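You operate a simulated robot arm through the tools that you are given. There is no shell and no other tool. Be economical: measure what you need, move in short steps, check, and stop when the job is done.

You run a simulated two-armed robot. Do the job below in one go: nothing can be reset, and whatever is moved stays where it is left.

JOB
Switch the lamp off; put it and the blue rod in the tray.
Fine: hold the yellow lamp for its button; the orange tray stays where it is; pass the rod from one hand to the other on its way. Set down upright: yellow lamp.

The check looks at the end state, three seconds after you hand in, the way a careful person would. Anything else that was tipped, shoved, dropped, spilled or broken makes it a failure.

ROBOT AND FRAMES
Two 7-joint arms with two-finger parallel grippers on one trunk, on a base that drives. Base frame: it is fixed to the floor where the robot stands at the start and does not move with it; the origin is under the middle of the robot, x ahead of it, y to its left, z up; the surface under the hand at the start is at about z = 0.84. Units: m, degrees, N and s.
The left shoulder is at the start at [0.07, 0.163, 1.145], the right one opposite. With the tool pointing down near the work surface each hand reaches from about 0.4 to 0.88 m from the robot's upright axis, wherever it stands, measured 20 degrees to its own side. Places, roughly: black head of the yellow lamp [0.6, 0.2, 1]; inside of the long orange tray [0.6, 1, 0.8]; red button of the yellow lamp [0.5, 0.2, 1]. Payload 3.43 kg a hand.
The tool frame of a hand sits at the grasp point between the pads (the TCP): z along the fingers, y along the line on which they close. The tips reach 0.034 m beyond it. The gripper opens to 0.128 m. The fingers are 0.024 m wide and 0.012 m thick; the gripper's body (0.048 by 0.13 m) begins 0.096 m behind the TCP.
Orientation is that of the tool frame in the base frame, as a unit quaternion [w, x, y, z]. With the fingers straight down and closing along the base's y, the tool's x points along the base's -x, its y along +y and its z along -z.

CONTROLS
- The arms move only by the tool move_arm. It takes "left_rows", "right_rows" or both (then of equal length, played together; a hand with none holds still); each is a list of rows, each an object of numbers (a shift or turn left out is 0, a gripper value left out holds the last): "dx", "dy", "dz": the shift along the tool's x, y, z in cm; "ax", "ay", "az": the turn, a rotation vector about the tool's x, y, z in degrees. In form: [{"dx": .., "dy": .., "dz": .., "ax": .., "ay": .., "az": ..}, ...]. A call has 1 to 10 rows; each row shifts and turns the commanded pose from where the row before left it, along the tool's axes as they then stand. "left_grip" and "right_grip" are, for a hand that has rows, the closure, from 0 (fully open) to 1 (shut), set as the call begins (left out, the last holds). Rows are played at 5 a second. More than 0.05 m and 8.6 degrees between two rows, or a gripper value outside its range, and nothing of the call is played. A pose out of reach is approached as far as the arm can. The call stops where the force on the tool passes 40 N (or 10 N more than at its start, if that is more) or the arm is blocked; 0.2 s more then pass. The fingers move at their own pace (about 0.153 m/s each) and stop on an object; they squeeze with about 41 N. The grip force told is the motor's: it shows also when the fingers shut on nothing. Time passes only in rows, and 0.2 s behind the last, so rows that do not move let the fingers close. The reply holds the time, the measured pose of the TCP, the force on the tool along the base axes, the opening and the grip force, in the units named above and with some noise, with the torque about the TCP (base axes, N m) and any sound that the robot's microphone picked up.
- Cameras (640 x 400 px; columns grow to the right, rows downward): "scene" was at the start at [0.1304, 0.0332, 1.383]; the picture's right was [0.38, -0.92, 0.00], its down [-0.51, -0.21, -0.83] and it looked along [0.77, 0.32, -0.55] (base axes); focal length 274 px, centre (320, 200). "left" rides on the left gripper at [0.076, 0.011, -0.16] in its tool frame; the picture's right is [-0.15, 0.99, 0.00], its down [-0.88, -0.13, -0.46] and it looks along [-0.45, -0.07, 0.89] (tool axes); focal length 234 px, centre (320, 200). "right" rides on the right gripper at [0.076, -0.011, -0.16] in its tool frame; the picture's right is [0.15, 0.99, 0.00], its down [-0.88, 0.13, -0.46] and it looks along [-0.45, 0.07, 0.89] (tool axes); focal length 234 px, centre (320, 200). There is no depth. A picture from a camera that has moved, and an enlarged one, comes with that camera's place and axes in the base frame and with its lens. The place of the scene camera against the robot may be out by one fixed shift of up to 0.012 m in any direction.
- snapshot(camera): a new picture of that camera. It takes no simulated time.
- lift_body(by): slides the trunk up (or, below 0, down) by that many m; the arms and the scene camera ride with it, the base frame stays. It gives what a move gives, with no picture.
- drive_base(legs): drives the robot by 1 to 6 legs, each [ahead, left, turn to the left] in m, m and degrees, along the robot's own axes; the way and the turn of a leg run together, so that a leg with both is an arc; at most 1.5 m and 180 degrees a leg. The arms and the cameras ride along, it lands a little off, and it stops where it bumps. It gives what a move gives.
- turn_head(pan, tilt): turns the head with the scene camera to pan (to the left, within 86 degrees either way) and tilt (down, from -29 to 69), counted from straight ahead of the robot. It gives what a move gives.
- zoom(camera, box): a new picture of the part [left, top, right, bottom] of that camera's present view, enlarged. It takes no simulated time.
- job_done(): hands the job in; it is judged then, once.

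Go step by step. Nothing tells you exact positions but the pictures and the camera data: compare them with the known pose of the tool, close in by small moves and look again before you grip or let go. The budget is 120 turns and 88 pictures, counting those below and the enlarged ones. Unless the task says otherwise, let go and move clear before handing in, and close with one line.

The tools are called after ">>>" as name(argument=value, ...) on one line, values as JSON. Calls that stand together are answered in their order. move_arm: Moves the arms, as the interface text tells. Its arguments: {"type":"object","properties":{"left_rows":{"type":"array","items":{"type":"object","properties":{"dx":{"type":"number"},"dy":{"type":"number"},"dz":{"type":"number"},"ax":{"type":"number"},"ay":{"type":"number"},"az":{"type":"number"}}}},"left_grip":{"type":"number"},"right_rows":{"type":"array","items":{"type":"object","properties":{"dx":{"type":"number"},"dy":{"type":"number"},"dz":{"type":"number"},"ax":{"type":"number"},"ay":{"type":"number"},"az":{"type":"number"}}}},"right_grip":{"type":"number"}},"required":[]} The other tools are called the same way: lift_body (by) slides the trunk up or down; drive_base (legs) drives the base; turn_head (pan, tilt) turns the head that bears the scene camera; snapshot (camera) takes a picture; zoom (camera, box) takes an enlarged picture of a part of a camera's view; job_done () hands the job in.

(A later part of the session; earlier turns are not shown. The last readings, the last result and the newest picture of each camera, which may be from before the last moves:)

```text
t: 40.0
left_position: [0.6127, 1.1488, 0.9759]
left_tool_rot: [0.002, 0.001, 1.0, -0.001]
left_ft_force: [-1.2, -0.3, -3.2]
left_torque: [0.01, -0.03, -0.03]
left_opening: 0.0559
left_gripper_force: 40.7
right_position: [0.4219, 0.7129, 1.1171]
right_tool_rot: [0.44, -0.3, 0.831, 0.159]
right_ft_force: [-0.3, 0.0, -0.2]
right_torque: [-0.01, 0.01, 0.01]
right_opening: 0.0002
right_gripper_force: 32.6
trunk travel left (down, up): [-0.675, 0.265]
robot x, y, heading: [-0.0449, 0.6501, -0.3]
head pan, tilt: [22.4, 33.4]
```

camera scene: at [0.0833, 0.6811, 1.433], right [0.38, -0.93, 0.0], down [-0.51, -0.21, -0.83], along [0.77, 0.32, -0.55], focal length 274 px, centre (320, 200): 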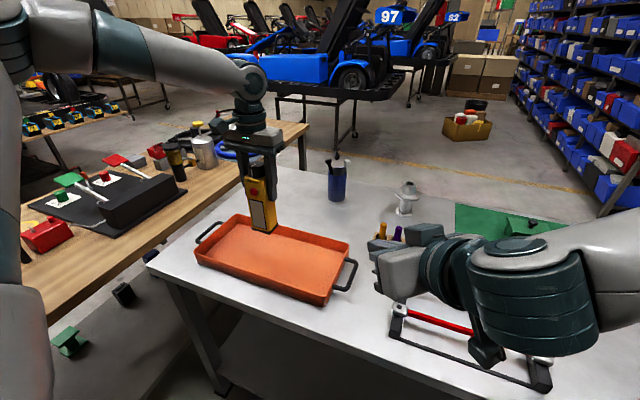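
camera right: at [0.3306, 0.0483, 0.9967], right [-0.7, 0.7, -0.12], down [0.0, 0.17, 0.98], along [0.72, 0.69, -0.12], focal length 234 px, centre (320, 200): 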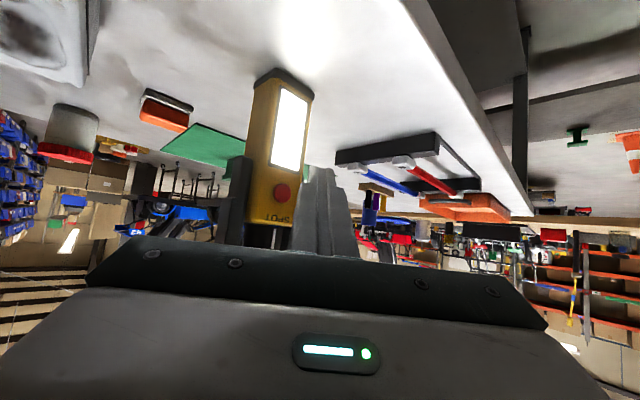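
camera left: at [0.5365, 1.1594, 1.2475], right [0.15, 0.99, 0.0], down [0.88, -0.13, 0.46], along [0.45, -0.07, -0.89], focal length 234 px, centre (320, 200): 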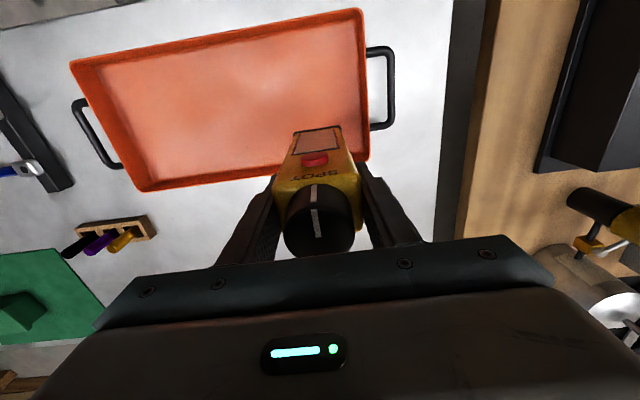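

>>> move_arm(left_rows=[{"dz": 0.2}, {"dz": 0.2}, {}])

```text
t: 40.8
left_position: [0.6135, 1.1487, 0.972]
left_tool_rot: [0.003, 0.001, 1.0, -0.002]
left_ft_force: [0.8, 0.4, -1.0]
left_torque: [0.17, 0.01, -0.02]
left_opening: 0.0556
left_gripper_force: 40.9
right_position: [0.4221, 0.7129, 1.1177]
right_tool_rot: [0.441, -0.301, 0.831, 0.16]
right_ft_force: [-0.2, -0.6, -0.2]
right_torque: [-0.01, 0.01, -0.02]
right_opening: 0.0
right_gripper_force: 32.6
trunk travel left (down, up): [-0.675, 0.265]
robot x, y, heading: [-0.0463, 0.6468, -0.2]
head pan, tilt: [22.4, 33.4]
```

Contact is beginning (weight going off the hand). One millimetre more, then release.

>>> move_arm(left_rows=[{"dz": 0.1}, {}])

>>> move_arm(left_rows=[{}, {}, {}, {}], left_grip=0.2)

>>> snapshot(camera="left")

```text
t: 41.4
left_position: [0.6124, 1.1478, 0.9728]
left_tool_rot: [0.004, 0.0, 1.0, -0.002]
left_ft_force: [1.1, 0.8, 5.0]
left_torque: [0.4, -0.01, -0.09]
left_opening: 0.0558
left_gripper_force: 41.2
right_position: [0.4221, 0.7119, 1.1179]
right_tool_rot: [0.441, -0.301, 0.831, 0.16]
right_ft_force: [0.7, 0.4, -0.8]
right_torque: [0.02, -0.01, 0.03]
right_opening: 0.0002
right_gripper_force: 33.0
trunk travel left (down, up): [-0.675, 0.265]
robot x, y, heading: [-0.0476, 0.6459, -0.4]
head pan, tilt: [22.4, 33.4]
```

```text
t: 42.4
left_position: [0.6124, 1.1486, 0.9704]
left_tool_rot: [0.003, 0.002, 1.0, -0.002]
left_ft_force: [-0.1, 0.5, 0.1]
left_torque: [-0.01, -0.02, 0.02]
left_opening: 0.1023
left_gripper_force: 0.0
right_position: [0.4214, 0.713, 1.1181]
right_tool_rot: [0.441, -0.301, 0.83, 0.159]
right_ft_force: [0.9, -0.2, -0.2]
right_torque: [0.02, 0.02, 0.02]
right_opening: 0.0
right_gripper_force: 33.3
trunk travel left (down, up): [-0.675, 0.265]
robot x, y, heading: [-0.0449, 0.6457, -0.4]
head pan, tilt: [22.4, 33.4]
```

```text
55 pictures are left
camera left: at [0.5364, 1.159, 1.1308], right [0.15, 0.99, 0.0], down [0.88, -0.13, 0.46], along [0.45, -0.07, -0.89], focal length 234 px, centre (320, 200)
```

left: 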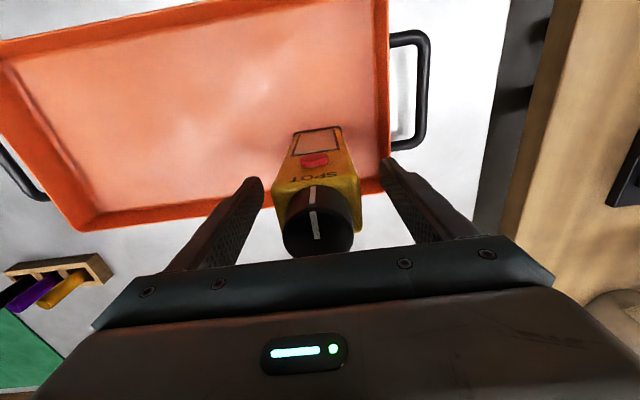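

Lamp stands free. Raising the left hand straight up and un-tilting the right hand.

>>> move_arm(left_rows=[{"dz": -1}, {"dz": -2.5}, {"dz": -3}, {"dz": -3}, {"dz": -3}, {"dz": -3}, {"dz": -3}, {}, {}, {}], right_rows=[{"ax": 6.63, "az": 4.47}, {"ax": 6.63, "az": 4.47}, {"ax": 6.63, "az": 4.47}, {"ax": 6.63, "az": 4.47}, {"ax": 6.63, "az": 4.47}, {"ay": 8}, {"ay": 8}, {"ay": 8}, {"ay": 8}, {"ay": 8}])

>>> move_arm(right_rows=[{"ay": 8}, {"ay": 8}, {"az": -8.2}, {"az": -8.2}, {"az": -8.2}, {"az": -8.2}, {"az": -8.2}, {"az": -8.2}], right_grip=0)

>>> move_arm(right_rows=[{"az": -8.2}, {"az": -8.2}, {"az": -8.2}, {"az": -8.2}, {"az": -8.0}, {}])

>>> snapshot(camera="scene")

>>> snapshot(camera="right")

```text
t: 44.6
left_position: [0.6134, 1.1485, 1.1554]
left_tool_rot: [0.001, 0.001, 1.0, -0.001]
left_ft_force: [0.0, -0.4, -0.1]
left_torque: [-0.01, 0.03, 0.01]
left_opening: 0.1024
left_gripper_force: 0.0
right_position: [0.4221, 0.7131, 1.1172]
right_tool_rot: [0.137, 0.003, 0.991, 0.0]
right_ft_force: [0.2, 0.0, -0.2]
right_torque: [-0.02, 0.03, 0.0]
right_opening: 0.0002
right_gripper_force: 32.8
trunk travel left (down, up): [-0.675, 0.265]
robot x, y, heading: [-0.0539, 0.6486, -0.4]
head pan, tilt: [22.4, 33.4]
```

```text
t: 46.4
left_position: [0.6123, 1.148, 1.1556]
left_tool_rot: [0.003, 0.001, 1.0, -0.002]
left_ft_force: [0.3, 0.1, -0.2]
left_torque: [0.01, 0.0, 0.03]
left_opening: 0.1021
left_gripper_force: 0.0
right_position: [0.4225, 0.7122, 1.1183]
right_tool_rot: [0.0, -0.417, 0.909, 0.0]
right_ft_force: [-0.3, 0.2, 0.1]
right_torque: [0.02, -0.03, -0.01]
right_opening: 0.128
right_gripper_force: 0.0
trunk travel left (down, up): [-0.675, 0.265]
robot x, y, heading: [-0.0471, 0.6469, 0.0]
head pan, tilt: [22.4, 33.4]
```

```text
t: 47.8
left_position: [0.6118, 1.1488, 1.1561]
left_tool_rot: [0.003, 0.001, 1.0, -0.002]
left_ft_force: [0.0, -0.2, -0.3]
left_torque: [0.0, -0.01, 0.01]
left_opening: 0.1021
left_gripper_force: 0.0
right_position: [0.4229, 0.7122, 1.1187]
right_tool_rot: [0.0, -0.707, 0.708, 0.001]
right_ft_force: [0.1, -0.3, -0.1]
right_torque: [0.0, -0.02, -0.01]
right_opening: 0.128
right_gripper_force: 0.0
trunk travel left (down, up): [-0.675, 0.265]
robot x, y, heading: [-0.0514, 0.6514, -0.5]
head pan, tilt: [22.4, 33.4]
```

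```text
54 pictures are left
camera scene: at [0.083, 0.6814, 1.433], right [0.38, -0.93, 0.0], down [-0.51, -0.21, -0.83], along [0.77, 0.32, -0.55], focal length 274 px, centre (320, 200)
```

scene: 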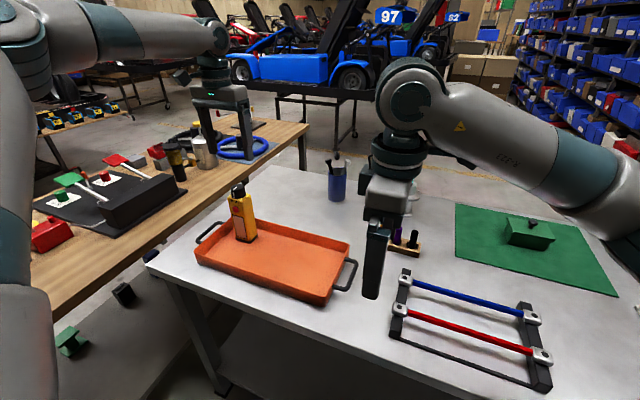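

```text
53 pictures are left
camera right: at [0.4322, 0.6366, 1.2762], right [-0.99, -0.15, 0.0], down [-0.13, 0.88, 0.46], along [-0.07, 0.45, -0.89], focal length 234 px, centre (320, 200)
```

right: 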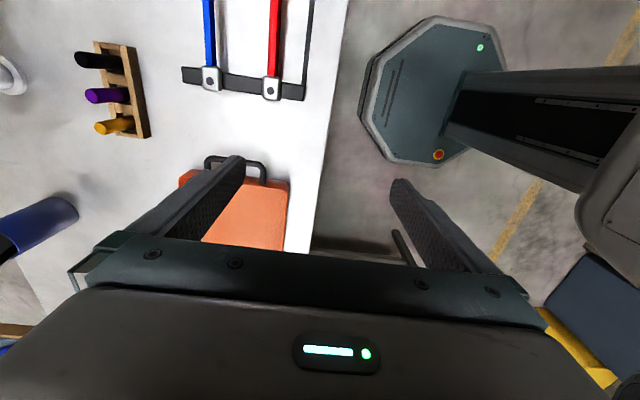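

The lamp stands upright in the tray. Now positioning the right hand above the blue rod.

>>> move_arm(right_rows=[{"dx": 2.89, "dy": -2.49}, {"dx": 2.89, "dy": -2.49}, {"dx": 2.89, "dy": -2.49}, {"dx": 2.89, "dy": -2.49}, {"dx": 2.89, "dy": -2.49}, {"dx": 2.89, "dy": -2.49}, {"dx": 2.89, "dy": -2.49, "dz": 3}, {"dz": 4}, {}])

>>> snapshot(camera="right")

>>> zoom(camera="scene", box=[380, 240, 600, 400])

```text
t: 49.8
left_position: [0.611, 1.1496, 1.1568]
left_tool_rot: [0.003, 0.001, 1.0, -0.002]
left_ft_force: [-0.2, 0.9, -0.1]
left_torque: [0.0, 0.01, 0.0]
left_opening: 0.1026
left_gripper_force: 0.0
right_position: [0.4135, 0.5579, 1.0564]
right_tool_rot: [0.0, -0.704, 0.711, 0.001]
right_ft_force: [0.2, -0.8, 0.0]
right_torque: [-0.02, 0.01, 0.04]
right_opening: 0.1282
right_gripper_force: 0.1
right hand out of reach, approached as far as the arm can: row 2, 3, 4, 5, 6, 7, 8
trunk travel left (down, up): [-0.675, 0.265]
robot x, y, heading: [-0.045, 0.6456, -0.2]
head pan, tilt: [22.4, 33.4]
```

```text
52 pictures are left
camera right: at [0.4235, 0.4808, 1.2154], right [-0.99, -0.14, 0.0], down [-0.12, 0.88, 0.46], along [-0.06, 0.45, -0.89], focal length 234 px, centre (320, 200)
```

right: 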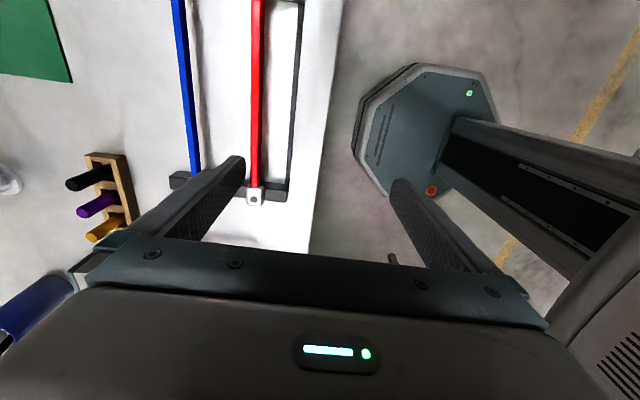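

```text
2.50 times, centred on (490, 320) of scene
camera zoom: at [0.0825, 0.6815, 1.4331], right [0.38, -0.93, 0.0], down [-0.51, -0.21, -0.83], along [0.77, 0.32, -0.55], focal length 686 px, centre (-105, -100)
```

zoom: 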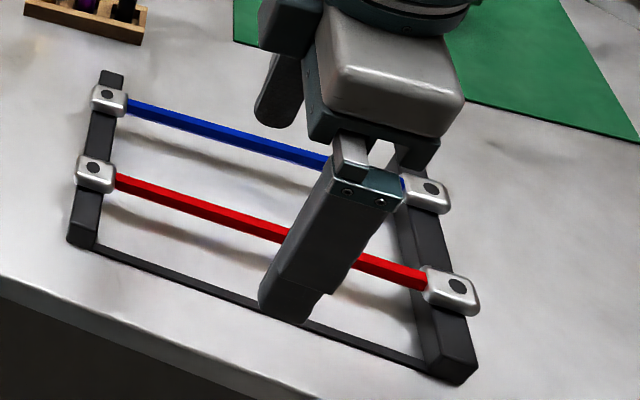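

The yaw got the arm stuck; I'll yaw back here, move over the rod in the neutral orientation, then yaw there.

>>> move_arm(right_rows=[{"dz": -3}, {"az": 8.4}, {"az": 8.4}, {"az": 8.4}, {"az": 8.4}, {"az": 8.4}, {"az": 8.4}, {"az": 8.4}, {"az": 8.4}, {"az": 8.4}])

>>> move_arm(right_rows=[{"az": 8.4}, {"az": 6}, {"dx": -3.5, "dy": -1}, {"dx": -3.5, "dy": -1}, {"dx": -3.5, "dy": -1}, {"dx": -3.5, "dy": -1}, {"dx": -3.5, "dy": -1}, {}])

```text
t: 52.0
left_position: [0.6122, 1.1505, 1.1561]
left_tool_rot: [0.003, 0.001, 1.0, -0.002]
left_ft_force: [0.7, 0.3, 0.5]
left_torque: [0.0, 0.01, -0.01]
left_opening: 0.1022
left_gripper_force: 0.1
right_position: [0.414, 0.5573, 1.0871]
right_tool_rot: [-0.001, -0.122, 0.993, -0.001]
right_ft_force: [0.1, 0.4, -0.4]
right_torque: [0.02, 0.01, 0.0]
right_opening: 0.1278
right_gripper_force: 0.1
trunk travel left (down, up): [-0.675, 0.265]
robot x, y, heading: [-0.0463, 0.6478, -0.3]
head pan, tilt: [22.4, 33.4]
```

```text
t: 53.8
left_position: [0.6119, 1.1486, 1.1557]
left_tool_rot: [0.003, 0.001, 1.0, -0.001]
left_ft_force: [-1.0, -0.3, -1.3]
left_torque: [0.03, -0.02, 0.03]
left_opening: 0.1023
left_gripper_force: 0.1
right_position: [0.5883, 0.5076, 1.0872]
right_tool_rot: [-0.001, 0.001, 1.0, 0.0]
right_ft_force: [-0.3, 0.2, -1.1]
right_torque: [0.0, 0.02, 0.01]
right_opening: 0.1278
right_gripper_force: 0.0
trunk travel left (down, up): [-0.675, 0.265]
robot x, y, heading: [-0.0473, 0.6459, -0.1]
head pan, tilt: [22.4, 33.4]
```

Reached. Now yaw toward −90° here, in steps.

>>> move_arm(right_rows=[{"az": -8.2}, {"az": -8.2}, {"az": -8.2}, {"az": -8.2}, {"az": -8.2}, {"az": -8.2}, {"az": -8.2}, {"az": -8.2}, {"az": -8.2}])

```text
t: 55.8
left_position: [0.6114, 1.1492, 1.155]
left_tool_rot: [0.003, 0.001, 1.0, -0.002]
left_ft_force: [0.3, -0.5, 1.1]
left_torque: [-0.02, 0.0, 0.02]
left_opening: 0.1026
left_gripper_force: 0.1
right_position: [0.589, 0.5065, 1.0872]
right_tool_rot: [-0.001, -0.458, 0.889, -0.001]
right_ft_force: [-0.2, -0.4, 0.0]
right_torque: [0.02, -0.01, 0.0]
right_opening: 0.1282
right_gripper_force: 0.0
right hand out of reach, approached as far as the arm can: row 8, 9
trunk travel left (down, up): [-0.675, 0.265]
robot x, y, heading: [-0.0486, 0.6487, -0.5]
head pan, tilt: [22.4, 33.4]
```

Right yaw is limited to about 55° here; from further right the arm's azimuth allows 90°. I'll turn the left hand to its easy 90° yaw, then drive right about 0.37 m (all hands are high).

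>>> move_arm(left_rows=[{"az": -8.2}, {"az": -8.2}, {"az": -8.2}, {"az": -8.2}, {"az": -8.2}, {"az": -8.2}, {"az": -8.2}, {"az": -8.2}, {"az": -8.2}, {"az": -8.2}])

>>> drive_base(legs=[[0, -0.37, 0]])

>>> move_arm(left_rows=[{"az": -8}, {}, {}, {}, {}, {}, {}, {}, {}, {}], right_rows=[{"dx": -1.5, "dy": 3.0}, {"dx": -1.5, "dy": 3.0}, {"dx": -1.5, "dy": 3.0}, {"dx": -1.5, "dy": 3.0}, {"dx": -1.5, "dy": 3.0}, {"dx": -1.5, "dy": 3.0}, {"dx": -1.5, "dy": 3.0}, {"dx": -1.5, "dy": 3.0}, {"dx": -1.5, "dy": 3.0}, {}])

```text
t: 58.0
left_position: [0.6132, 1.1492, 1.1564]
left_tool_rot: [0.001, -0.656, 0.755, -0.003]
left_ft_force: [-0.3, -0.4, -0.2]
left_torque: [-0.01, -0.03, 0.0]
left_opening: 0.1025
left_gripper_force: 0.0
right_position: [0.5881, 0.5068, 1.0867]
right_tool_rot: [-0.001, -0.458, 0.889, 0.0]
right_ft_force: [0.0, 0.4, -0.1]
right_torque: [-0.02, 0.04, -0.01]
right_opening: 0.1279
right_gripper_force: 0.1
trunk travel left (down, up): [-0.675, 0.265]
robot x, y, heading: [-0.0455, 0.6479, -0.2]
head pan, tilt: [22.4, 33.4]
```

```text
t: 60.4
left_position: [0.6111, 0.7764, 1.1553]
left_tool_rot: [0.001, -0.655, 0.756, -0.003]
left_ft_force: [0.3, 1.0, 0.3]
left_torque: [-0.03, -0.02, -0.03]
left_opening: 0.1026
left_gripper_force: 0.1
right_position: [0.5869, 0.1349, 1.0871]
right_tool_rot: [-0.002, -0.459, 0.889, 0.0]
right_ft_force: [0.4, -0.1, 0.0]
right_torque: [0.0, -0.02, 0.0]
right_opening: 0.128
right_gripper_force: 0.1
trunk travel left (down, up): [-0.675, 0.265]
robot x, y, heading: [-0.0456, 0.2738, -0.2]
head pan, tilt: [22.4, 33.4]
```

```text
t: 62.6
left_position: [0.6105, 0.7753, 1.1564]
left_tool_rot: [0.0, -0.706, 0.709, -0.002]
left_ft_force: [-0.3, -1.1, 0.3]
left_torque: [0.0, -0.01, -0.04]
left_opening: 0.1025
left_gripper_force: 0.1
right_position: [0.4442, 0.4011, 1.0882]
right_tool_rot: [0.0, -0.457, 0.889, 0.001]
right_ft_force: [0.1, -0.6, 0.4]
right_torque: [0.0, 0.03, 0.02]
right_opening: 0.1278
right_gripper_force: 0.1
trunk travel left (down, up): [-0.675, 0.265]
robot x, y, heading: [-0.0493, 0.2784, -0.4]
head pan, tilt: [22.4, 33.4]
```

>>> move_arm(right_rows=[{"az": -7.1}, {"az": -7.1}, {"az": -7.1}, {"az": -7.1}, {"az": -7.1}, {}])

>>> move_arm(right_rows=[{"dy": -3.0, "dx": -0.6}, {"dy": -3.0, "dx": -0.6}, {"dy": -3.0, "dx": -0.6}, {"dy": -3.0, "dx": -0.6}, {"dy": -3.2, "dx": -0.6}, {}])

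>>> snapshot(camera="right")

```text
t: 64.0
left_position: [0.6106, 0.7774, 1.1556]
left_tool_rot: [0.001, -0.706, 0.708, -0.003]
left_ft_force: [0.5, 0.9, 1.0]
left_torque: [0.02, 0.04, 0.03]
left_opening: 0.1023
left_gripper_force: 0.2
right_position: [0.445, 0.4015, 1.0856]
right_tool_rot: [-0.001, -0.685, 0.728, 0.001]
right_ft_force: [0.0, 0.3, 0.5]
right_torque: [0.0, -0.01, 0.02]
right_opening: 0.1282
right_gripper_force: 0.1
right hand out of reach, approached as far as the arm can: row 5
trunk travel left (down, up): [-0.675, 0.265]
robot x, y, heading: [-0.0479, 0.2769, -0.0]
head pan, tilt: [22.4, 33.4]
```

```text
t: 65.4
left_position: [0.611, 0.7762, 1.1558]
left_tool_rot: [0.001, -0.706, 0.708, -0.003]
left_ft_force: [-0.4, 0.5, 0.1]
left_torque: [-0.06, 0.0, -0.04]
left_opening: 0.1025
left_gripper_force: 0.1
right_position: [0.455, 0.4021, 1.0866]
right_tool_rot: [0.0, -0.685, 0.729, 0.001]
right_ft_force: [-1.0, 1.0, 0.6]
right_torque: [0.02, 0.01, 0.0]
right_opening: 0.128
right_gripper_force: 0.0
right hand out of reach, approached as far as the arm can: row 1, 2, 3, 4, 5
trunk travel left (down, up): [-0.675, 0.265]
robot x, y, heading: [-0.0475, 0.2738, -0.4]
head pan, tilt: [22.4, 33.4]
```

```text
50 pictures are left
camera right: at [0.4604, 0.3259, 1.2456], right [-1.0, -0.08, 0.0], down [-0.07, 0.89, 0.46], along [-0.04, 0.45, -0.89], focal length 234 px, centre (320, 200)
```

right: 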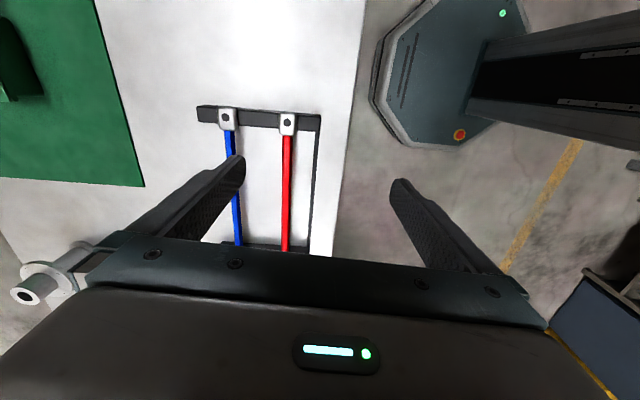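

Limit persists; the better way is to turn the robot itself. I'll drive 0.22 m right and turn 45° left, so both wrists get into a comfortable range.

>>> drive_base(legs=[[0, -0.22, 0], [0, 0, 45]])

>>> snapshot(camera="scene")

```text
t: 69.1
left_position: [0.0609, 0.8775, 1.1558]
left_tool_rot: [-0.001, 0.924, -0.383, 0.003]
left_ft_force: [-0.7, 0.0, -0.6]
left_torque: [-0.04, 0.0, 0.03]
left_opening: 0.1024
left_gripper_force: 0.1
right_position: [0.2159, 0.5031, 1.0873]
right_tool_rot: [0.001, 0.912, -0.41, 0.0]
right_ft_force: [-0.6, -0.5, 1.1]
right_torque: [-0.01, 0.02, 0.01]
right_opening: 0.1278
right_gripper_force: 0.0
trunk travel left (down, up): [-0.675, 0.265]
robot x, y, heading: [-0.0495, 0.0548, 44.9]
head pan, tilt: [22.4, 33.4]
```

```text
49 pictures are left
camera scene: at [0.0178, 0.1738, 1.433], right [0.92, -0.38, 0.0], down [-0.21, -0.51, -0.83], along [0.32, 0.77, -0.55], focal length 274 px, centre (320, 200)
```

scene: 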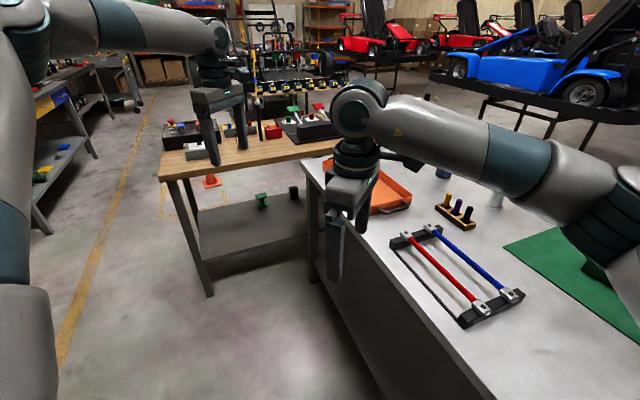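

>>> move_arm(right_rows=[{"az": 8.3}, {"az": 8.3}, {"az": 8.3}, {"az": 8.3}, {"az": 8.3}, {}])

>>> move_arm(right_rows=[{"dy": -4.2, "dx": 0.8}, {"dy": -4.2, "dx": 0.8}, {"dy": -4.2, "dx": 0.8}, {"dy": -4.2, "dx": 0.8}, {"dy": -4.2, "dx": 0.8}, {"dy": -4.2, "dx": 0.8}, {"dy": -4.2, "dx": 0.8}, {"dy": -4.2, "dx": 0.8}, {"dy": -4.2, "dx": 0.8}, {}])

>>> snapshot(camera="right")

```text
t: 70.5
left_position: [0.0615, 0.8776, 1.155]
left_tool_rot: [-0.002, 0.924, -0.383, 0.003]
left_ft_force: [-1.2, -0.2, 0.3]
left_torque: [0.01, 0.0, 0.01]
left_opening: 0.1024
left_gripper_force: 0.2
right_position: [0.216, 0.5032, 1.0876]
right_tool_rot: [-0.001, -0.706, 0.708, 0.0]
right_ft_force: [-0.5, 0.4, 0.1]
right_torque: [0.0, -0.01, -0.01]
right_opening: 0.128
right_gripper_force: 0.1
trunk travel left (down, up): [-0.675, 0.265]
robot x, y, heading: [-0.0506, 0.0566, 45.1]
head pan, tilt: [22.4, 33.4]
```

```text
t: 72.7
left_position: [0.0622, 0.8777, 1.1567]
left_tool_rot: [-0.002, 0.924, -0.383, 0.003]
left_ft_force: [0.1, -0.1, -0.6]
left_torque: [0.02, 0.03, 0.0]
left_opening: 0.1023
left_gripper_force: 0.1
right_position: [0.5433, 0.4407, 1.0862]
right_tool_rot: [0.001, 0.708, -0.707, 0.0]
right_ft_force: [-0.1, -0.4, -0.7]
right_torque: [-0.01, 0.0, 0.01]
right_opening: 0.1284
right_gripper_force: 0.0
right hand out of reach, approached as far as the arm can: row 8, 9
trunk travel left (down, up): [-0.675, 0.265]
robot x, y, heading: [-0.0519, 0.0529, 45.0]
head pan, tilt: [22.4, 33.4]
```

```text
48 pictures are left
camera right: at [0.5527, 0.3639, 1.2455], right [-0.99, -0.15, 0.0], down [-0.13, 0.88, 0.46], along [-0.07, 0.45, -0.89], focal length 234 px, centre (320, 200)
```

right: 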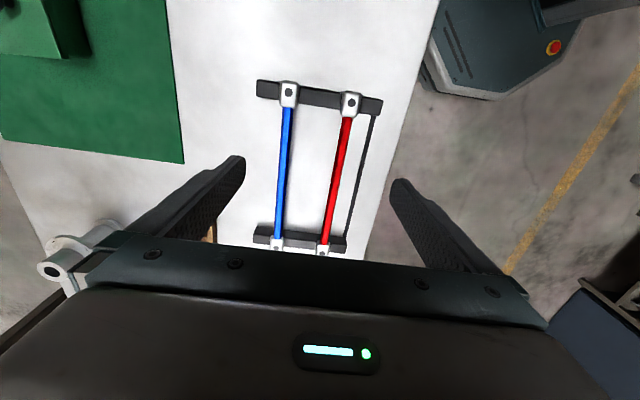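

>>> drive_base(legs=[[0.09, 0.02, 0]])

>>> snapshot(camera="right")

```text
t: 73.8
left_position: [0.1112, 0.9541, 1.1554]
left_tool_rot: [-0.002, 0.924, -0.383, 0.002]
left_ft_force: [0.7, 0.7, -0.4]
left_torque: [-0.01, 0.0, 0.0]
left_opening: 0.1023
left_gripper_force: 0.0
right_position: [0.5914, 0.5174, 1.0862]
right_tool_rot: [0.0, 0.707, -0.707, 0.0]
right_ft_force: [-0.9, 0.4, 0.5]
right_torque: [-0.02, -0.02, -0.01]
right_opening: 0.1279
right_gripper_force: 0.1
trunk travel left (down, up): [-0.675, 0.265]
robot x, y, heading: [0.001, 0.1364, 45.1]
head pan, tilt: [22.4, 33.4]
```

```text
47 pictures are left
camera right: at [0.602, 0.4409, 1.2459], right [-0.99, -0.15, 0.0], down [-0.13, 0.88, 0.46], along [-0.07, 0.45, -0.89], focal length 234 px, centre (320, 200)
```

right: 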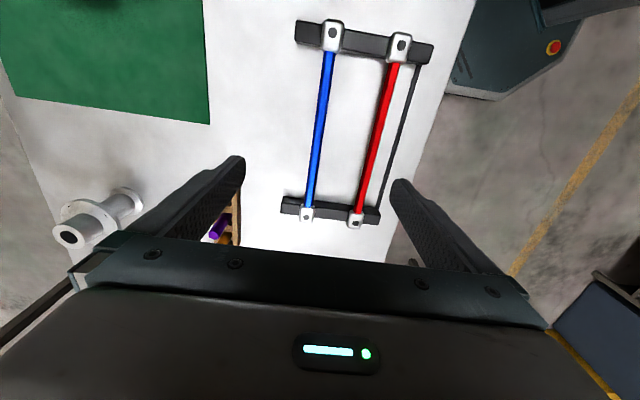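

Rod axis is at x≈0.593, between y≈0.39 and 0.656. I'll narrow the right fingers (to avoid the red rod) and lower over y≈0.445.

>>> move_arm(right_rows=[{"dx": 2.4}, {"dx": 2.4}, {"dx": 2.4}, {"dz": 3}, {"dz": 3}, {"dz": 3}, {"dz": 3}, {}], right_grip=0.5)

>>> snapshot(camera="right")

>>> snapshot(camera="scene")

```text
t: 75.7
left_position: [0.1105, 0.9547, 1.1564]
left_tool_rot: [-0.001, 0.924, -0.384, 0.002]
left_ft_force: [0.2, -0.1, -0.9]
left_torque: [-0.01, -0.05, 0.0]
left_opening: 0.102
left_gripper_force: 0.0
right_position: [0.5909, 0.4456, 0.9671]
right_tool_rot: [0.0, 0.708, -0.706, 0.0]
right_ft_force: [0.3, -0.7, -0.2]
right_torque: [0.02, 0.04, 0.02]
right_opening: 0.0639
right_gripper_force: 0.0
trunk travel left (down, up): [-0.675, 0.265]
robot x, y, heading: [-0.0009, 0.1334, 45.0]
head pan, tilt: [22.4, 33.4]
```

```text
46 pictures are left
camera right: at [0.6017, 0.369, 1.1255], right [-0.99, -0.15, 0.0], down [-0.13, 0.88, 0.46], along [-0.07, 0.45, -0.89], focal length 234 px, centre (320, 200)
```

right: 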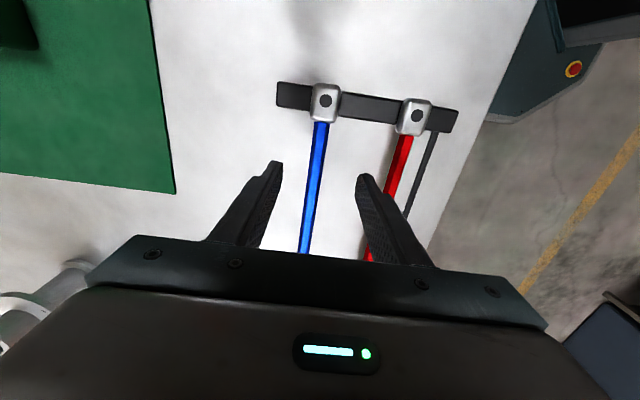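

```text
45 pictures are left
camera scene: at [0.0672, 0.2512, 1.433], right [0.92, -0.39, 0.0], down [-0.21, -0.51, -0.83], along [0.32, 0.77, -0.55], focal length 274 px, centre (320, 200)
```

scene: 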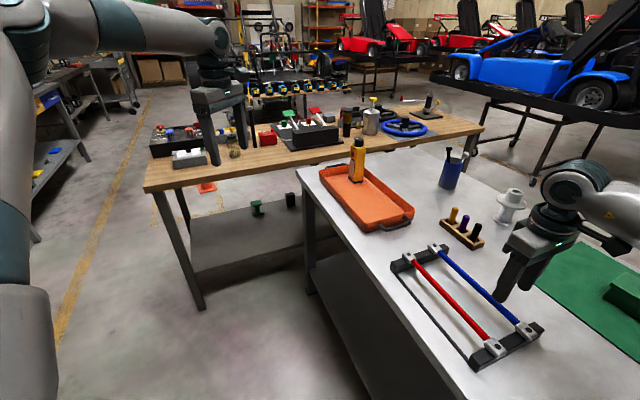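

>>> zoom(camera="scene", box=[460, 270, 560, 370])

>>> zoom(camera="right", box=[270, 60, 390, 260])

```text
4.00 times, centred on (510, 320) of scene
camera zoom: at [0.0672, 0.2512, 1.433], right [0.92, -0.39, 0.0], down [-0.21, -0.51, -0.83], along [0.32, 0.77, -0.55], focal length 1097 px, centre (-440, -280)
```

zoom: 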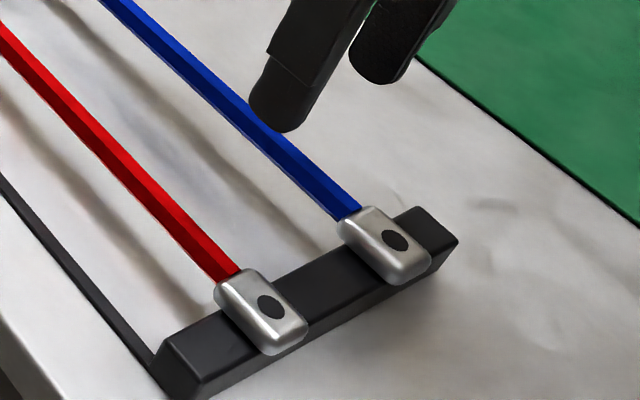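

```text
2.00 times, centred on (330, 160) of right
camera zoom: at [0.6017, 0.369, 1.1255], right [-0.99, -0.15, 0.0], down [-0.13, 0.88, 0.46], along [-0.07, 0.45, -0.89], focal length 468 px, centre (300, 280)
```

zoom: 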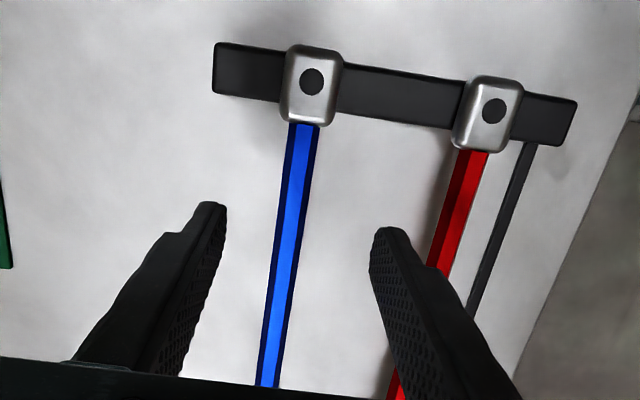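

Rod sits low (axis ≈0.86). Lowering carefully so the tips stop just above the table.

>>> move_arm(right_rows=[{"dz": 2.5, "dy": -0.2}, {"dz": 2.5}, {"dz": 2}, {"dz": 1}, {}])

>>> zoom(camera="scene", box=[440, 250, 580, 370])

>>> zoom(camera="right", box=[250, 80, 450, 280])

```text
t: 76.8
left_position: [0.1116, 0.9548, 1.1563]
left_tool_rot: [-0.001, 0.923, -0.384, 0.002]
left_ft_force: [0.7, 0.0, -0.7]
left_torque: [0.02, 0.01, 0.03]
left_opening: 0.1024
left_gripper_force: 0.0
right_position: [0.594, 0.4454, 0.8872]
right_tool_rot: [0.0, 0.707, -0.707, -0.001]
right_ft_force: [0.3, 0.2, -0.7]
right_torque: [0.01, 0.02, -0.02]
right_opening: 0.064
right_gripper_force: 0.0
trunk travel left (down, up): [-0.675, 0.265]
robot x, y, heading: [0.0027, 0.1305, 44.8]
head pan, tilt: [22.4, 33.4]
```

```text
3.33 times, centred on (510, 310) of scene
camera zoom: at [0.0675, 0.2513, 1.433], right [0.92, -0.39, 0.0], down [-0.21, -0.51, -0.83], along [0.32, 0.77, -0.55], focal length 914 px, centre (-313, -167)
```

zoom: 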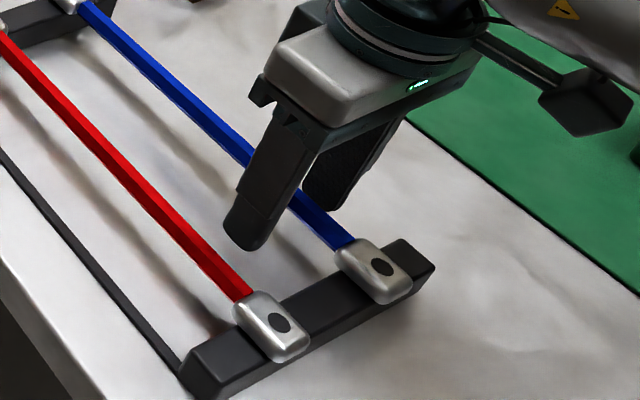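

```text
2.00 times, centred on (350, 180) of right
camera zoom: at [0.6044, 0.3687, 1.0457], right [-0.99, -0.15, 0.0], down [-0.13, 0.88, 0.46], along [-0.07, 0.45, -0.89], focal length 468 px, centre (260, 240)
```

zoom: 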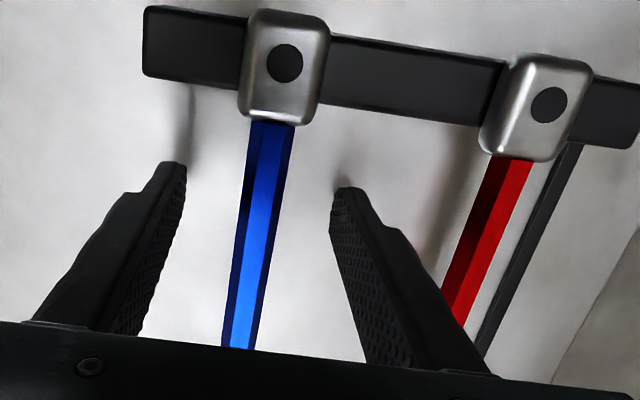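

The rod is between the pads. Closing.

>>> move_arm(right_rows=[{}, {}, {}, {}, {}], right_grip=1)

>>> zoom(camera="right", box=[250, 80, 450, 280])

```text
t: 78.0
left_position: [0.1113, 0.9546, 1.1559]
left_tool_rot: [-0.002, 0.924, -0.384, 0.003]
left_ft_force: [0.0, 0.2, 0.5]
left_torque: [0.0, -0.01, 0.0]
left_opening: 0.1026
left_gripper_force: 0.1
right_position: [0.5949, 0.4448, 0.8863]
right_tool_rot: [0.001, 0.708, -0.707, 0.001]
right_ft_force: [0.8, 0.3, -0.2]
right_torque: [0.11, -0.01, -0.08]
right_opening: 0.0135
right_gripper_force: 40.6
trunk travel left (down, up): [-0.675, 0.265]
robot x, y, heading: [0.0002, 0.1367, 44.8]
head pan, tilt: [22.4, 33.4]
```

```text
2.00 times, centred on (350, 180) of right
camera zoom: at [0.6046, 0.3688, 1.0457], right [-0.99, -0.15, 0.0], down [-0.13, 0.88, 0.45], along [-0.07, 0.45, -0.89], focal length 468 px, centre (260, 240)
```

zoom: 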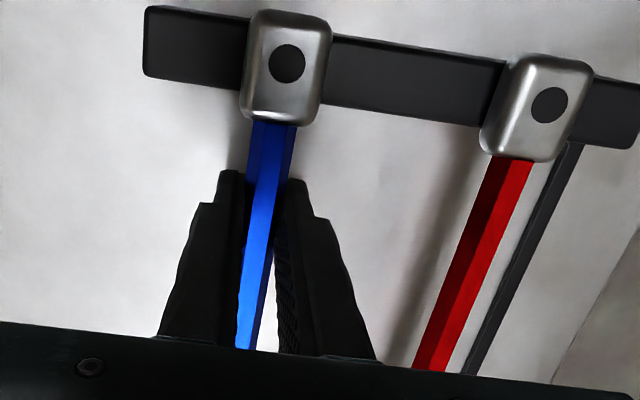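

Rod gripped (13.5 mm). Lifting a few millimetres to feel whether it is free.

>>> move_arm(right_rows=[{"dz": -0.3}, {"dz": -0.4}, {}])

>>> zoom(camera="scene", box=[380, 220, 580, 370])

```text
t: 78.8
left_position: [0.1106, 0.9558, 1.156]
left_tool_rot: [-0.001, 0.924, -0.383, 0.003]
left_ft_force: [-0.3, 0.2, 0.2]
left_torque: [0.01, 0.0, 0.0]
left_opening: 0.1025
left_gripper_force: 0.0
right_position: [0.5941, 0.4448, 0.8946]
right_tool_rot: [-0.001, -0.707, 0.707, -0.002]
right_ft_force: [0.1, 0.2, -2.0]
right_torque: [-0.15, 0.01, -0.02]
right_opening: 0.0132
right_gripper_force: 40.6
trunk travel left (down, up): [-0.675, 0.265]
robot x, y, heading: [0.002, 0.1347, 44.9]
head pan, tilt: [22.4, 33.4]
```

```text
2.67 times, centred on (480, 295) of scene
camera zoom: at [0.0679, 0.2515, 1.433], right [0.92, -0.39, 0.0], down [-0.21, -0.51, -0.83], along [0.32, 0.77, -0.55], focal length 732 px, centre (-107, -53)
```

zoom: 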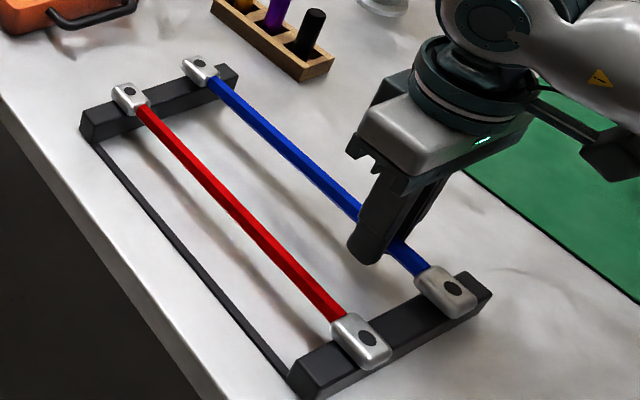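

The rod with its end caps is free and light (~2 N). Lifting.

>>> move_arm(right_rows=[{"dz": -1}, {"dz": -1.5}, {"dz": -2}, {"dz": -2}, {"dz": -2}, {"dz": -2}, {"dz": -2}, {"dz": -2}, {}])

>>> snapshot(camera="scene")

```text
t: 80.8
left_position: [0.1112, 0.955, 1.1558]
left_tool_rot: [-0.002, 0.924, -0.383, 0.003]
left_ft_force: [0.6, 0.2, 0.4]
left_torque: [0.0, -0.03, 0.01]
left_opening: 0.1022
left_gripper_force: 0.0
right_position: [0.5935, 0.4451, 1.0383]
right_tool_rot: [0.0, -0.707, 0.707, -0.001]
right_ft_force: [0.2, 0.5, 0.0]
right_torque: [0.01, 0.0, 0.0]
right_opening: 0.0001
right_gripper_force: 32.8
trunk travel left (down, up): [-0.675, 0.265]
robot x, y, heading: [-0.0005, 0.1363, 44.9]
head pan, tilt: [22.4, 33.4]
```

```text
38 pictures are left
camera scene: at [0.0679, 0.2514, 1.433], right [0.92, -0.39, 0.0], down [-0.21, -0.51, -0.83], along [0.32, 0.77, -0.55], focal length 274 px, centre (320, 200)
```

scene: 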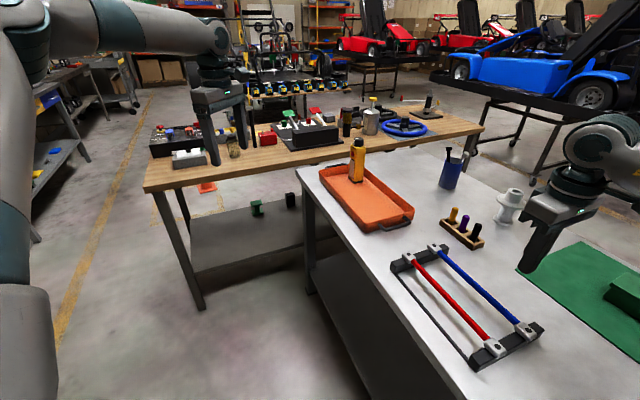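

The rod slipped out. Checking the rack closely.

>>> zoom(camera="scene", box=[380, 220, 580, 370])

>>> snapshot(camera="right")

```text
2.67 times, centred on (480, 295) of scene
camera zoom: at [0.0679, 0.2514, 1.433], right [0.92, -0.39, 0.0], down [-0.21, -0.51, -0.83], along [0.32, 0.77, -0.55], focal length 732 px, centre (-107, -53)
```

zoom: 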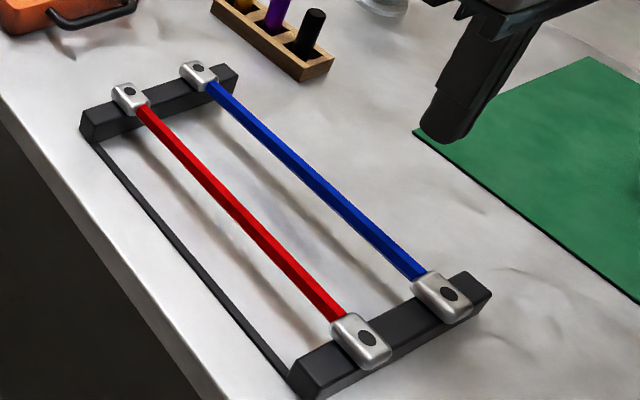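

```text
36 pictures are left
camera right: at [0.6047, 0.369, 1.1972], right [-0.99, -0.15, 0.0], down [-0.13, 0.88, 0.45], along [-0.07, 0.45, -0.89], focal length 234 px, centre (320, 200)
```

right: 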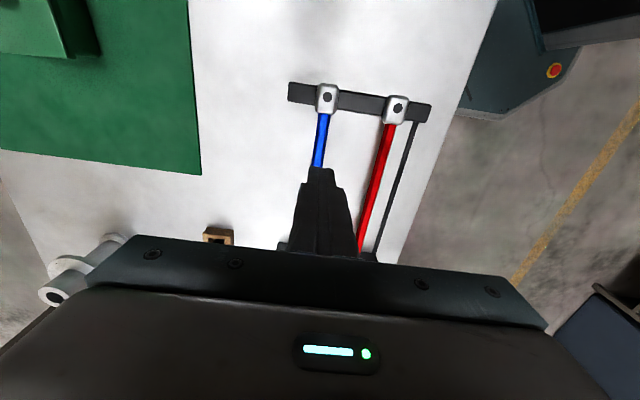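

The rod is back in its place; I had gripped it only with the fingertip ends (its axis is ≈0.862). I'll re-grip about 1 cm deeper and nearer the middle.

>>> move_arm(right_rows=[{"dx": -1.0}, {"dx": -1.0, "dz": 2}, {"dz": 3}, {"dz": 3}, {"dz": 3}, {"dz": 2}, {"dz": 1.5}, {"dz": 0.9}, {}], right_grip=0.5)

>>> zoom(camera="right", box=[250, 80, 450, 280])

```text
t: 82.8
left_position: [0.1113, 0.9557, 1.156]
left_tool_rot: [-0.002, 0.924, -0.383, 0.003]
left_ft_force: [-0.4, -0.1, -0.3]
left_torque: [0.0, 0.02, -0.03]
left_opening: 0.1021
left_gripper_force: 0.0
right_position: [0.5946, 0.4652, 0.8849]
right_tool_rot: [0.0, -0.707, 0.707, 0.0]
right_ft_force: [0.6, 0.4, 0.8]
right_torque: [-0.01, 0.05, -0.01]
right_opening: 0.0639
right_gripper_force: 0.0
trunk travel left (down, up): [-0.675, 0.265]
robot x, y, heading: [-0.0011, 0.1339, 45.1]
head pan, tilt: [22.4, 33.4]
```

```text
2.00 times, centred on (350, 180) of right
camera zoom: at [0.6041, 0.3886, 1.0433], right [-0.99, -0.15, 0.0], down [-0.13, 0.88, 0.45], along [-0.07, 0.45, -0.89], focal length 468 px, centre (260, 240)
```

zoom: 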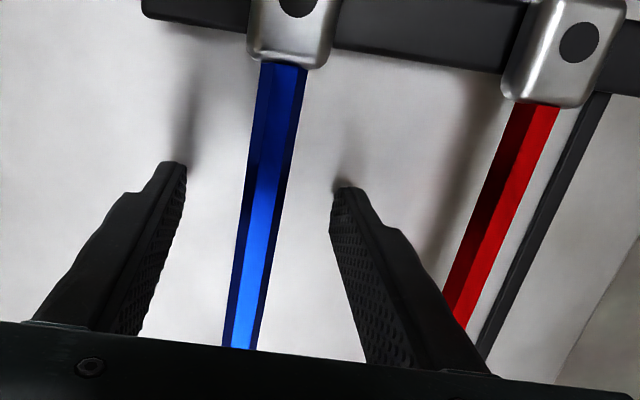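

>>> move_arm(right_rows=[{"dz": 0.4}, {"dz": 0.2}, {"dz": 0.1}, {}])

```text
t: 83.8
left_position: [0.1106, 0.9554, 1.1561]
left_tool_rot: [-0.002, 0.924, -0.382, 0.002]
left_ft_force: [1.1, -0.1, -1.1]
left_torque: [-0.02, 0.04, -0.05]
left_opening: 0.1023
left_gripper_force: 0.0
right_position: [0.5934, 0.4662, 0.8786]
right_tool_rot: [0.0, -0.707, 0.707, 0.0]
right_ft_force: [-0.4, 0.6, 0.1]
right_torque: [0.0, 0.02, 0.02]
right_opening: 0.0638
right_gripper_force: 0.0
trunk travel left (down, up): [-0.675, 0.265]
robot x, y, heading: [0.0029, 0.1333, 44.9]
head pan, tilt: [22.4, 33.4]
```

>>> move_arm(right_rows=[{"dz": 0.1}, {}, {}, {}, {}], right_grip=1)

>>> move_arm(right_rows=[{"dz": -0.3}, {"dz": -0.4}, {"dz": -0.4}, {"dz": -0.4}, {}])

>>> zoom(camera="scene", box=[380, 220, 580, 370])

```text
t: 85.0
left_position: [0.1106, 0.9539, 1.1558]
left_tool_rot: [-0.002, 0.923, -0.384, 0.002]
left_ft_force: [0.7, -0.4, 0.2]
left_torque: [-0.02, 0.0, 0.01]
left_opening: 0.1026
left_gripper_force: 0.1
right_position: [0.5949, 0.4651, 0.8765]
right_tool_rot: [-0.001, 0.708, -0.706, 0.0]
right_ft_force: [0.1, -0.4, 2.0]
right_torque: [-0.05, -0.02, -0.06]
right_opening: 0.0134
right_gripper_force: 41.5
trunk travel left (down, up): [-0.675, 0.265]
robot x, y, heading: [0.001, 0.1335, 45.2]
head pan, tilt: [22.4, 33.4]
```

```text
t: 86.2
left_position: [0.1115, 0.9552, 1.1564]
left_tool_rot: [-0.001, 0.924, -0.383, 0.002]
left_ft_force: [0.3, -0.1, -0.5]
left_torque: [0.0, 0.02, -0.02]
left_opening: 0.1024
left_gripper_force: 0.1
right_position: [0.5939, 0.4647, 0.8912]
right_tool_rot: [0.001, 0.708, -0.706, 0.001]
right_ft_force: [-0.9, -0.1, -2.2]
right_torque: [-0.1, -0.01, 0.01]
right_opening: 0.013
right_gripper_force: 40.9
trunk travel left (down, up): [-0.675, 0.265]
robot x, y, heading: [-0.0044, 0.1345, 45.0]
head pan, tilt: [22.4, 33.4]
```

```text
2.67 times, centred on (480, 295) of scene
camera zoom: at [0.0679, 0.2514, 1.433], right [0.92, -0.39, 0.0], down [-0.21, -0.51, -0.83], along [0.32, 0.77, -0.55], focal length 732 px, centre (-107, -53)
```

zoom: 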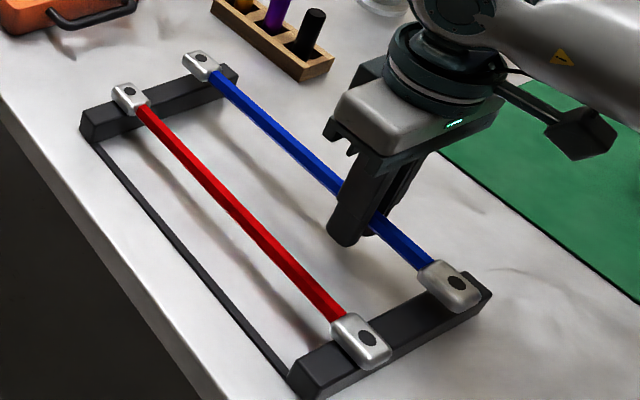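

Both caps have risen off the rails; continuing the lift gently.

>>> move_arm(right_rows=[{"dz": -0.7}, {"dz": -0.8}, {"dz": -0.8}, {"dz": -1}, {"dz": -1}, {}])

>>> zoom(camera="scene", box=[380, 220, 580, 370])

```text
t: 87.7
left_position: [0.1122, 0.955, 1.1574]
left_tool_rot: [-0.001, 0.923, -0.384, 0.002]
left_ft_force: [-0.1, 0.7, -0.1]
left_torque: [-0.04, 0.01, -0.01]
left_opening: 0.1026
left_gripper_force: 0.0
right_position: [0.5951, 0.4662, 0.9354]
right_tool_rot: [0.001, 0.707, -0.707, 0.001]
right_ft_force: [-0.5, -0.5, -1.9]
right_torque: [-0.12, 0.0, -0.01]
right_opening: 0.0132
right_gripper_force: 41.0
trunk travel left (down, up): [-0.675, 0.265]
robot x, y, heading: [-0.002, 0.1321, 45.0]
head pan, tilt: [22.4, 33.4]
```

```text
2.67 times, centred on (480, 295) of scene
camera zoom: at [0.068, 0.2515, 1.433], right [0.92, -0.39, 0.0], down [-0.21, -0.51, -0.83], along [0.32, 0.77, -0.55], focal length 732 px, centre (-107, -53)
```

zoom: 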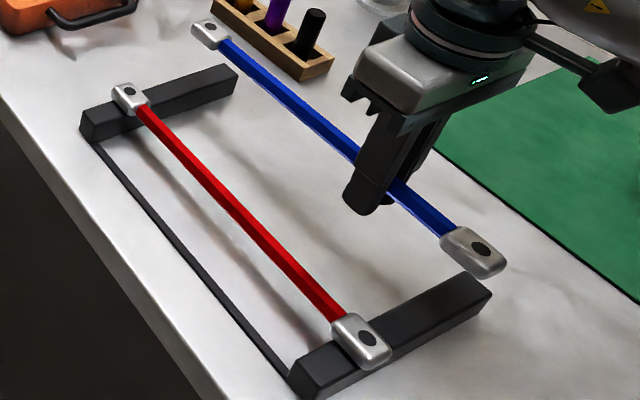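

Holding well and level. Raising further and bringing it a little closer to the robot for the hand-over.

>>> move_arm(right_rows=[{"dz": -2}, {"dz": -2}, {"dz": -2}, {"dz": -2}, {"dy": 2, "dz": -2}, {"dy": 2, "dz": -1.5}, {"dy": 2}, {"dy": 2}, {"dy": 1.5}, {}])

>>> snapshot(camera="scene")

>>> snapshot(camera="right")

```text
t: 89.8
left_position: [0.1122, 0.9557, 1.1565]
left_tool_rot: [-0.001, 0.923, -0.384, 0.002]
left_ft_force: [0.3, -0.2, -0.3]
left_torque: [-0.04, -0.01, 0.02]
left_opening: 0.1024
left_gripper_force: 0.0
right_position: [0.4989, 0.4649, 1.0509]
right_tool_rot: [0.0, -0.707, 0.707, 0.0]
right_ft_force: [0.6, -0.2, -1.8]
right_torque: [-0.13, -0.01, 0.0]
right_opening: 0.0136
right_gripper_force: 40.5
trunk travel left (down, up): [-0.675, 0.265]
robot x, y, heading: [0.0009, 0.1329, 44.9]
head pan, tilt: [22.4, 33.4]
```

```text
32 pictures are left
camera scene: at [0.0681, 0.2513, 1.433], right [0.92, -0.39, 0.0], down [-0.21, -0.51, -0.83], along [0.32, 0.77, -0.55], focal length 274 px, centre (320, 200)
```

scene: 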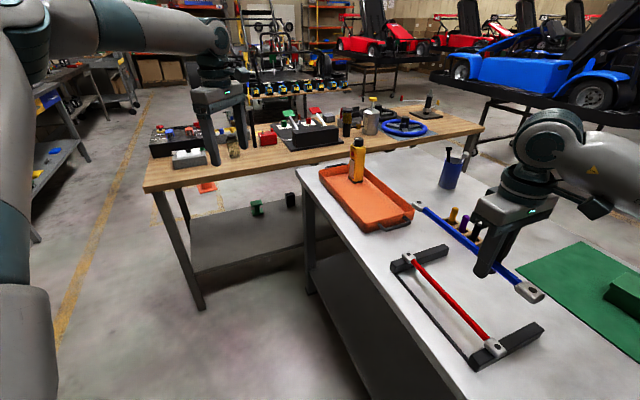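

```text
31 pictures are left
camera right: at [0.5092, 0.389, 1.2092], right [-0.99, -0.15, 0.0], down [-0.13, 0.88, 0.45], along [-0.07, 0.45, -0.89], focal length 234 px, centre (320, 200)
```

right: 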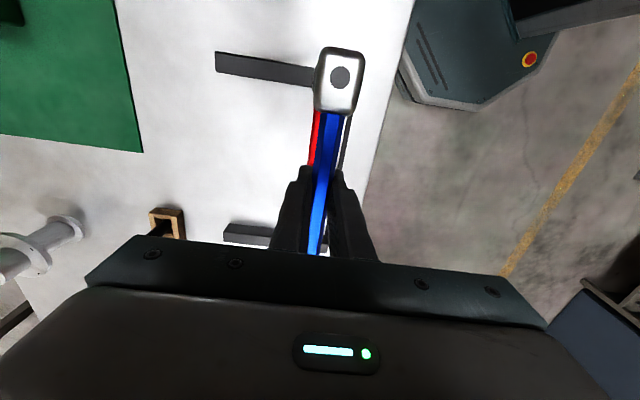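

The rod is held at x≈0.50, z≈1.036. I'll turn the left hand to match the rod's direction and lean it 30° back toward the robot so wrists and cameras stay apart.

>>> move_arm(left_rows=[{"az": 7.5}, {"az": 7.5}, {"az": 7.5}, {"az": 7.5}, {"az": 7.5}, {"az": 7.5}, {"ax": 7.5}, {"ax": 7.5}, {"ax": 7.5}, {"ax": 7.5}], left_grip=0.3)

```text
t: 92.0
left_position: [0.1108, 0.956, 1.1558]
left_tool_rot: [0.185, -0.681, 0.683, -0.186]
left_ft_force: [0.0, 0.5, 0.2]
left_torque: [-0.02, -0.01, 0.02]
left_opening: 0.0899
left_gripper_force: 0.0
right_position: [0.497, 0.4656, 1.0519]
right_tool_rot: [0.0, 0.707, -0.707, 0.001]
right_ft_force: [0.0, -0.4, -2.5]
right_torque: [-0.1, 0.0, -0.01]
right_opening: 0.0133
right_gripper_force: 40.8
trunk travel left (down, up): [-0.675, 0.265]
robot x, y, heading: [-0.0006, 0.1327, 44.7]
head pan, tilt: [22.4, 33.4]
```

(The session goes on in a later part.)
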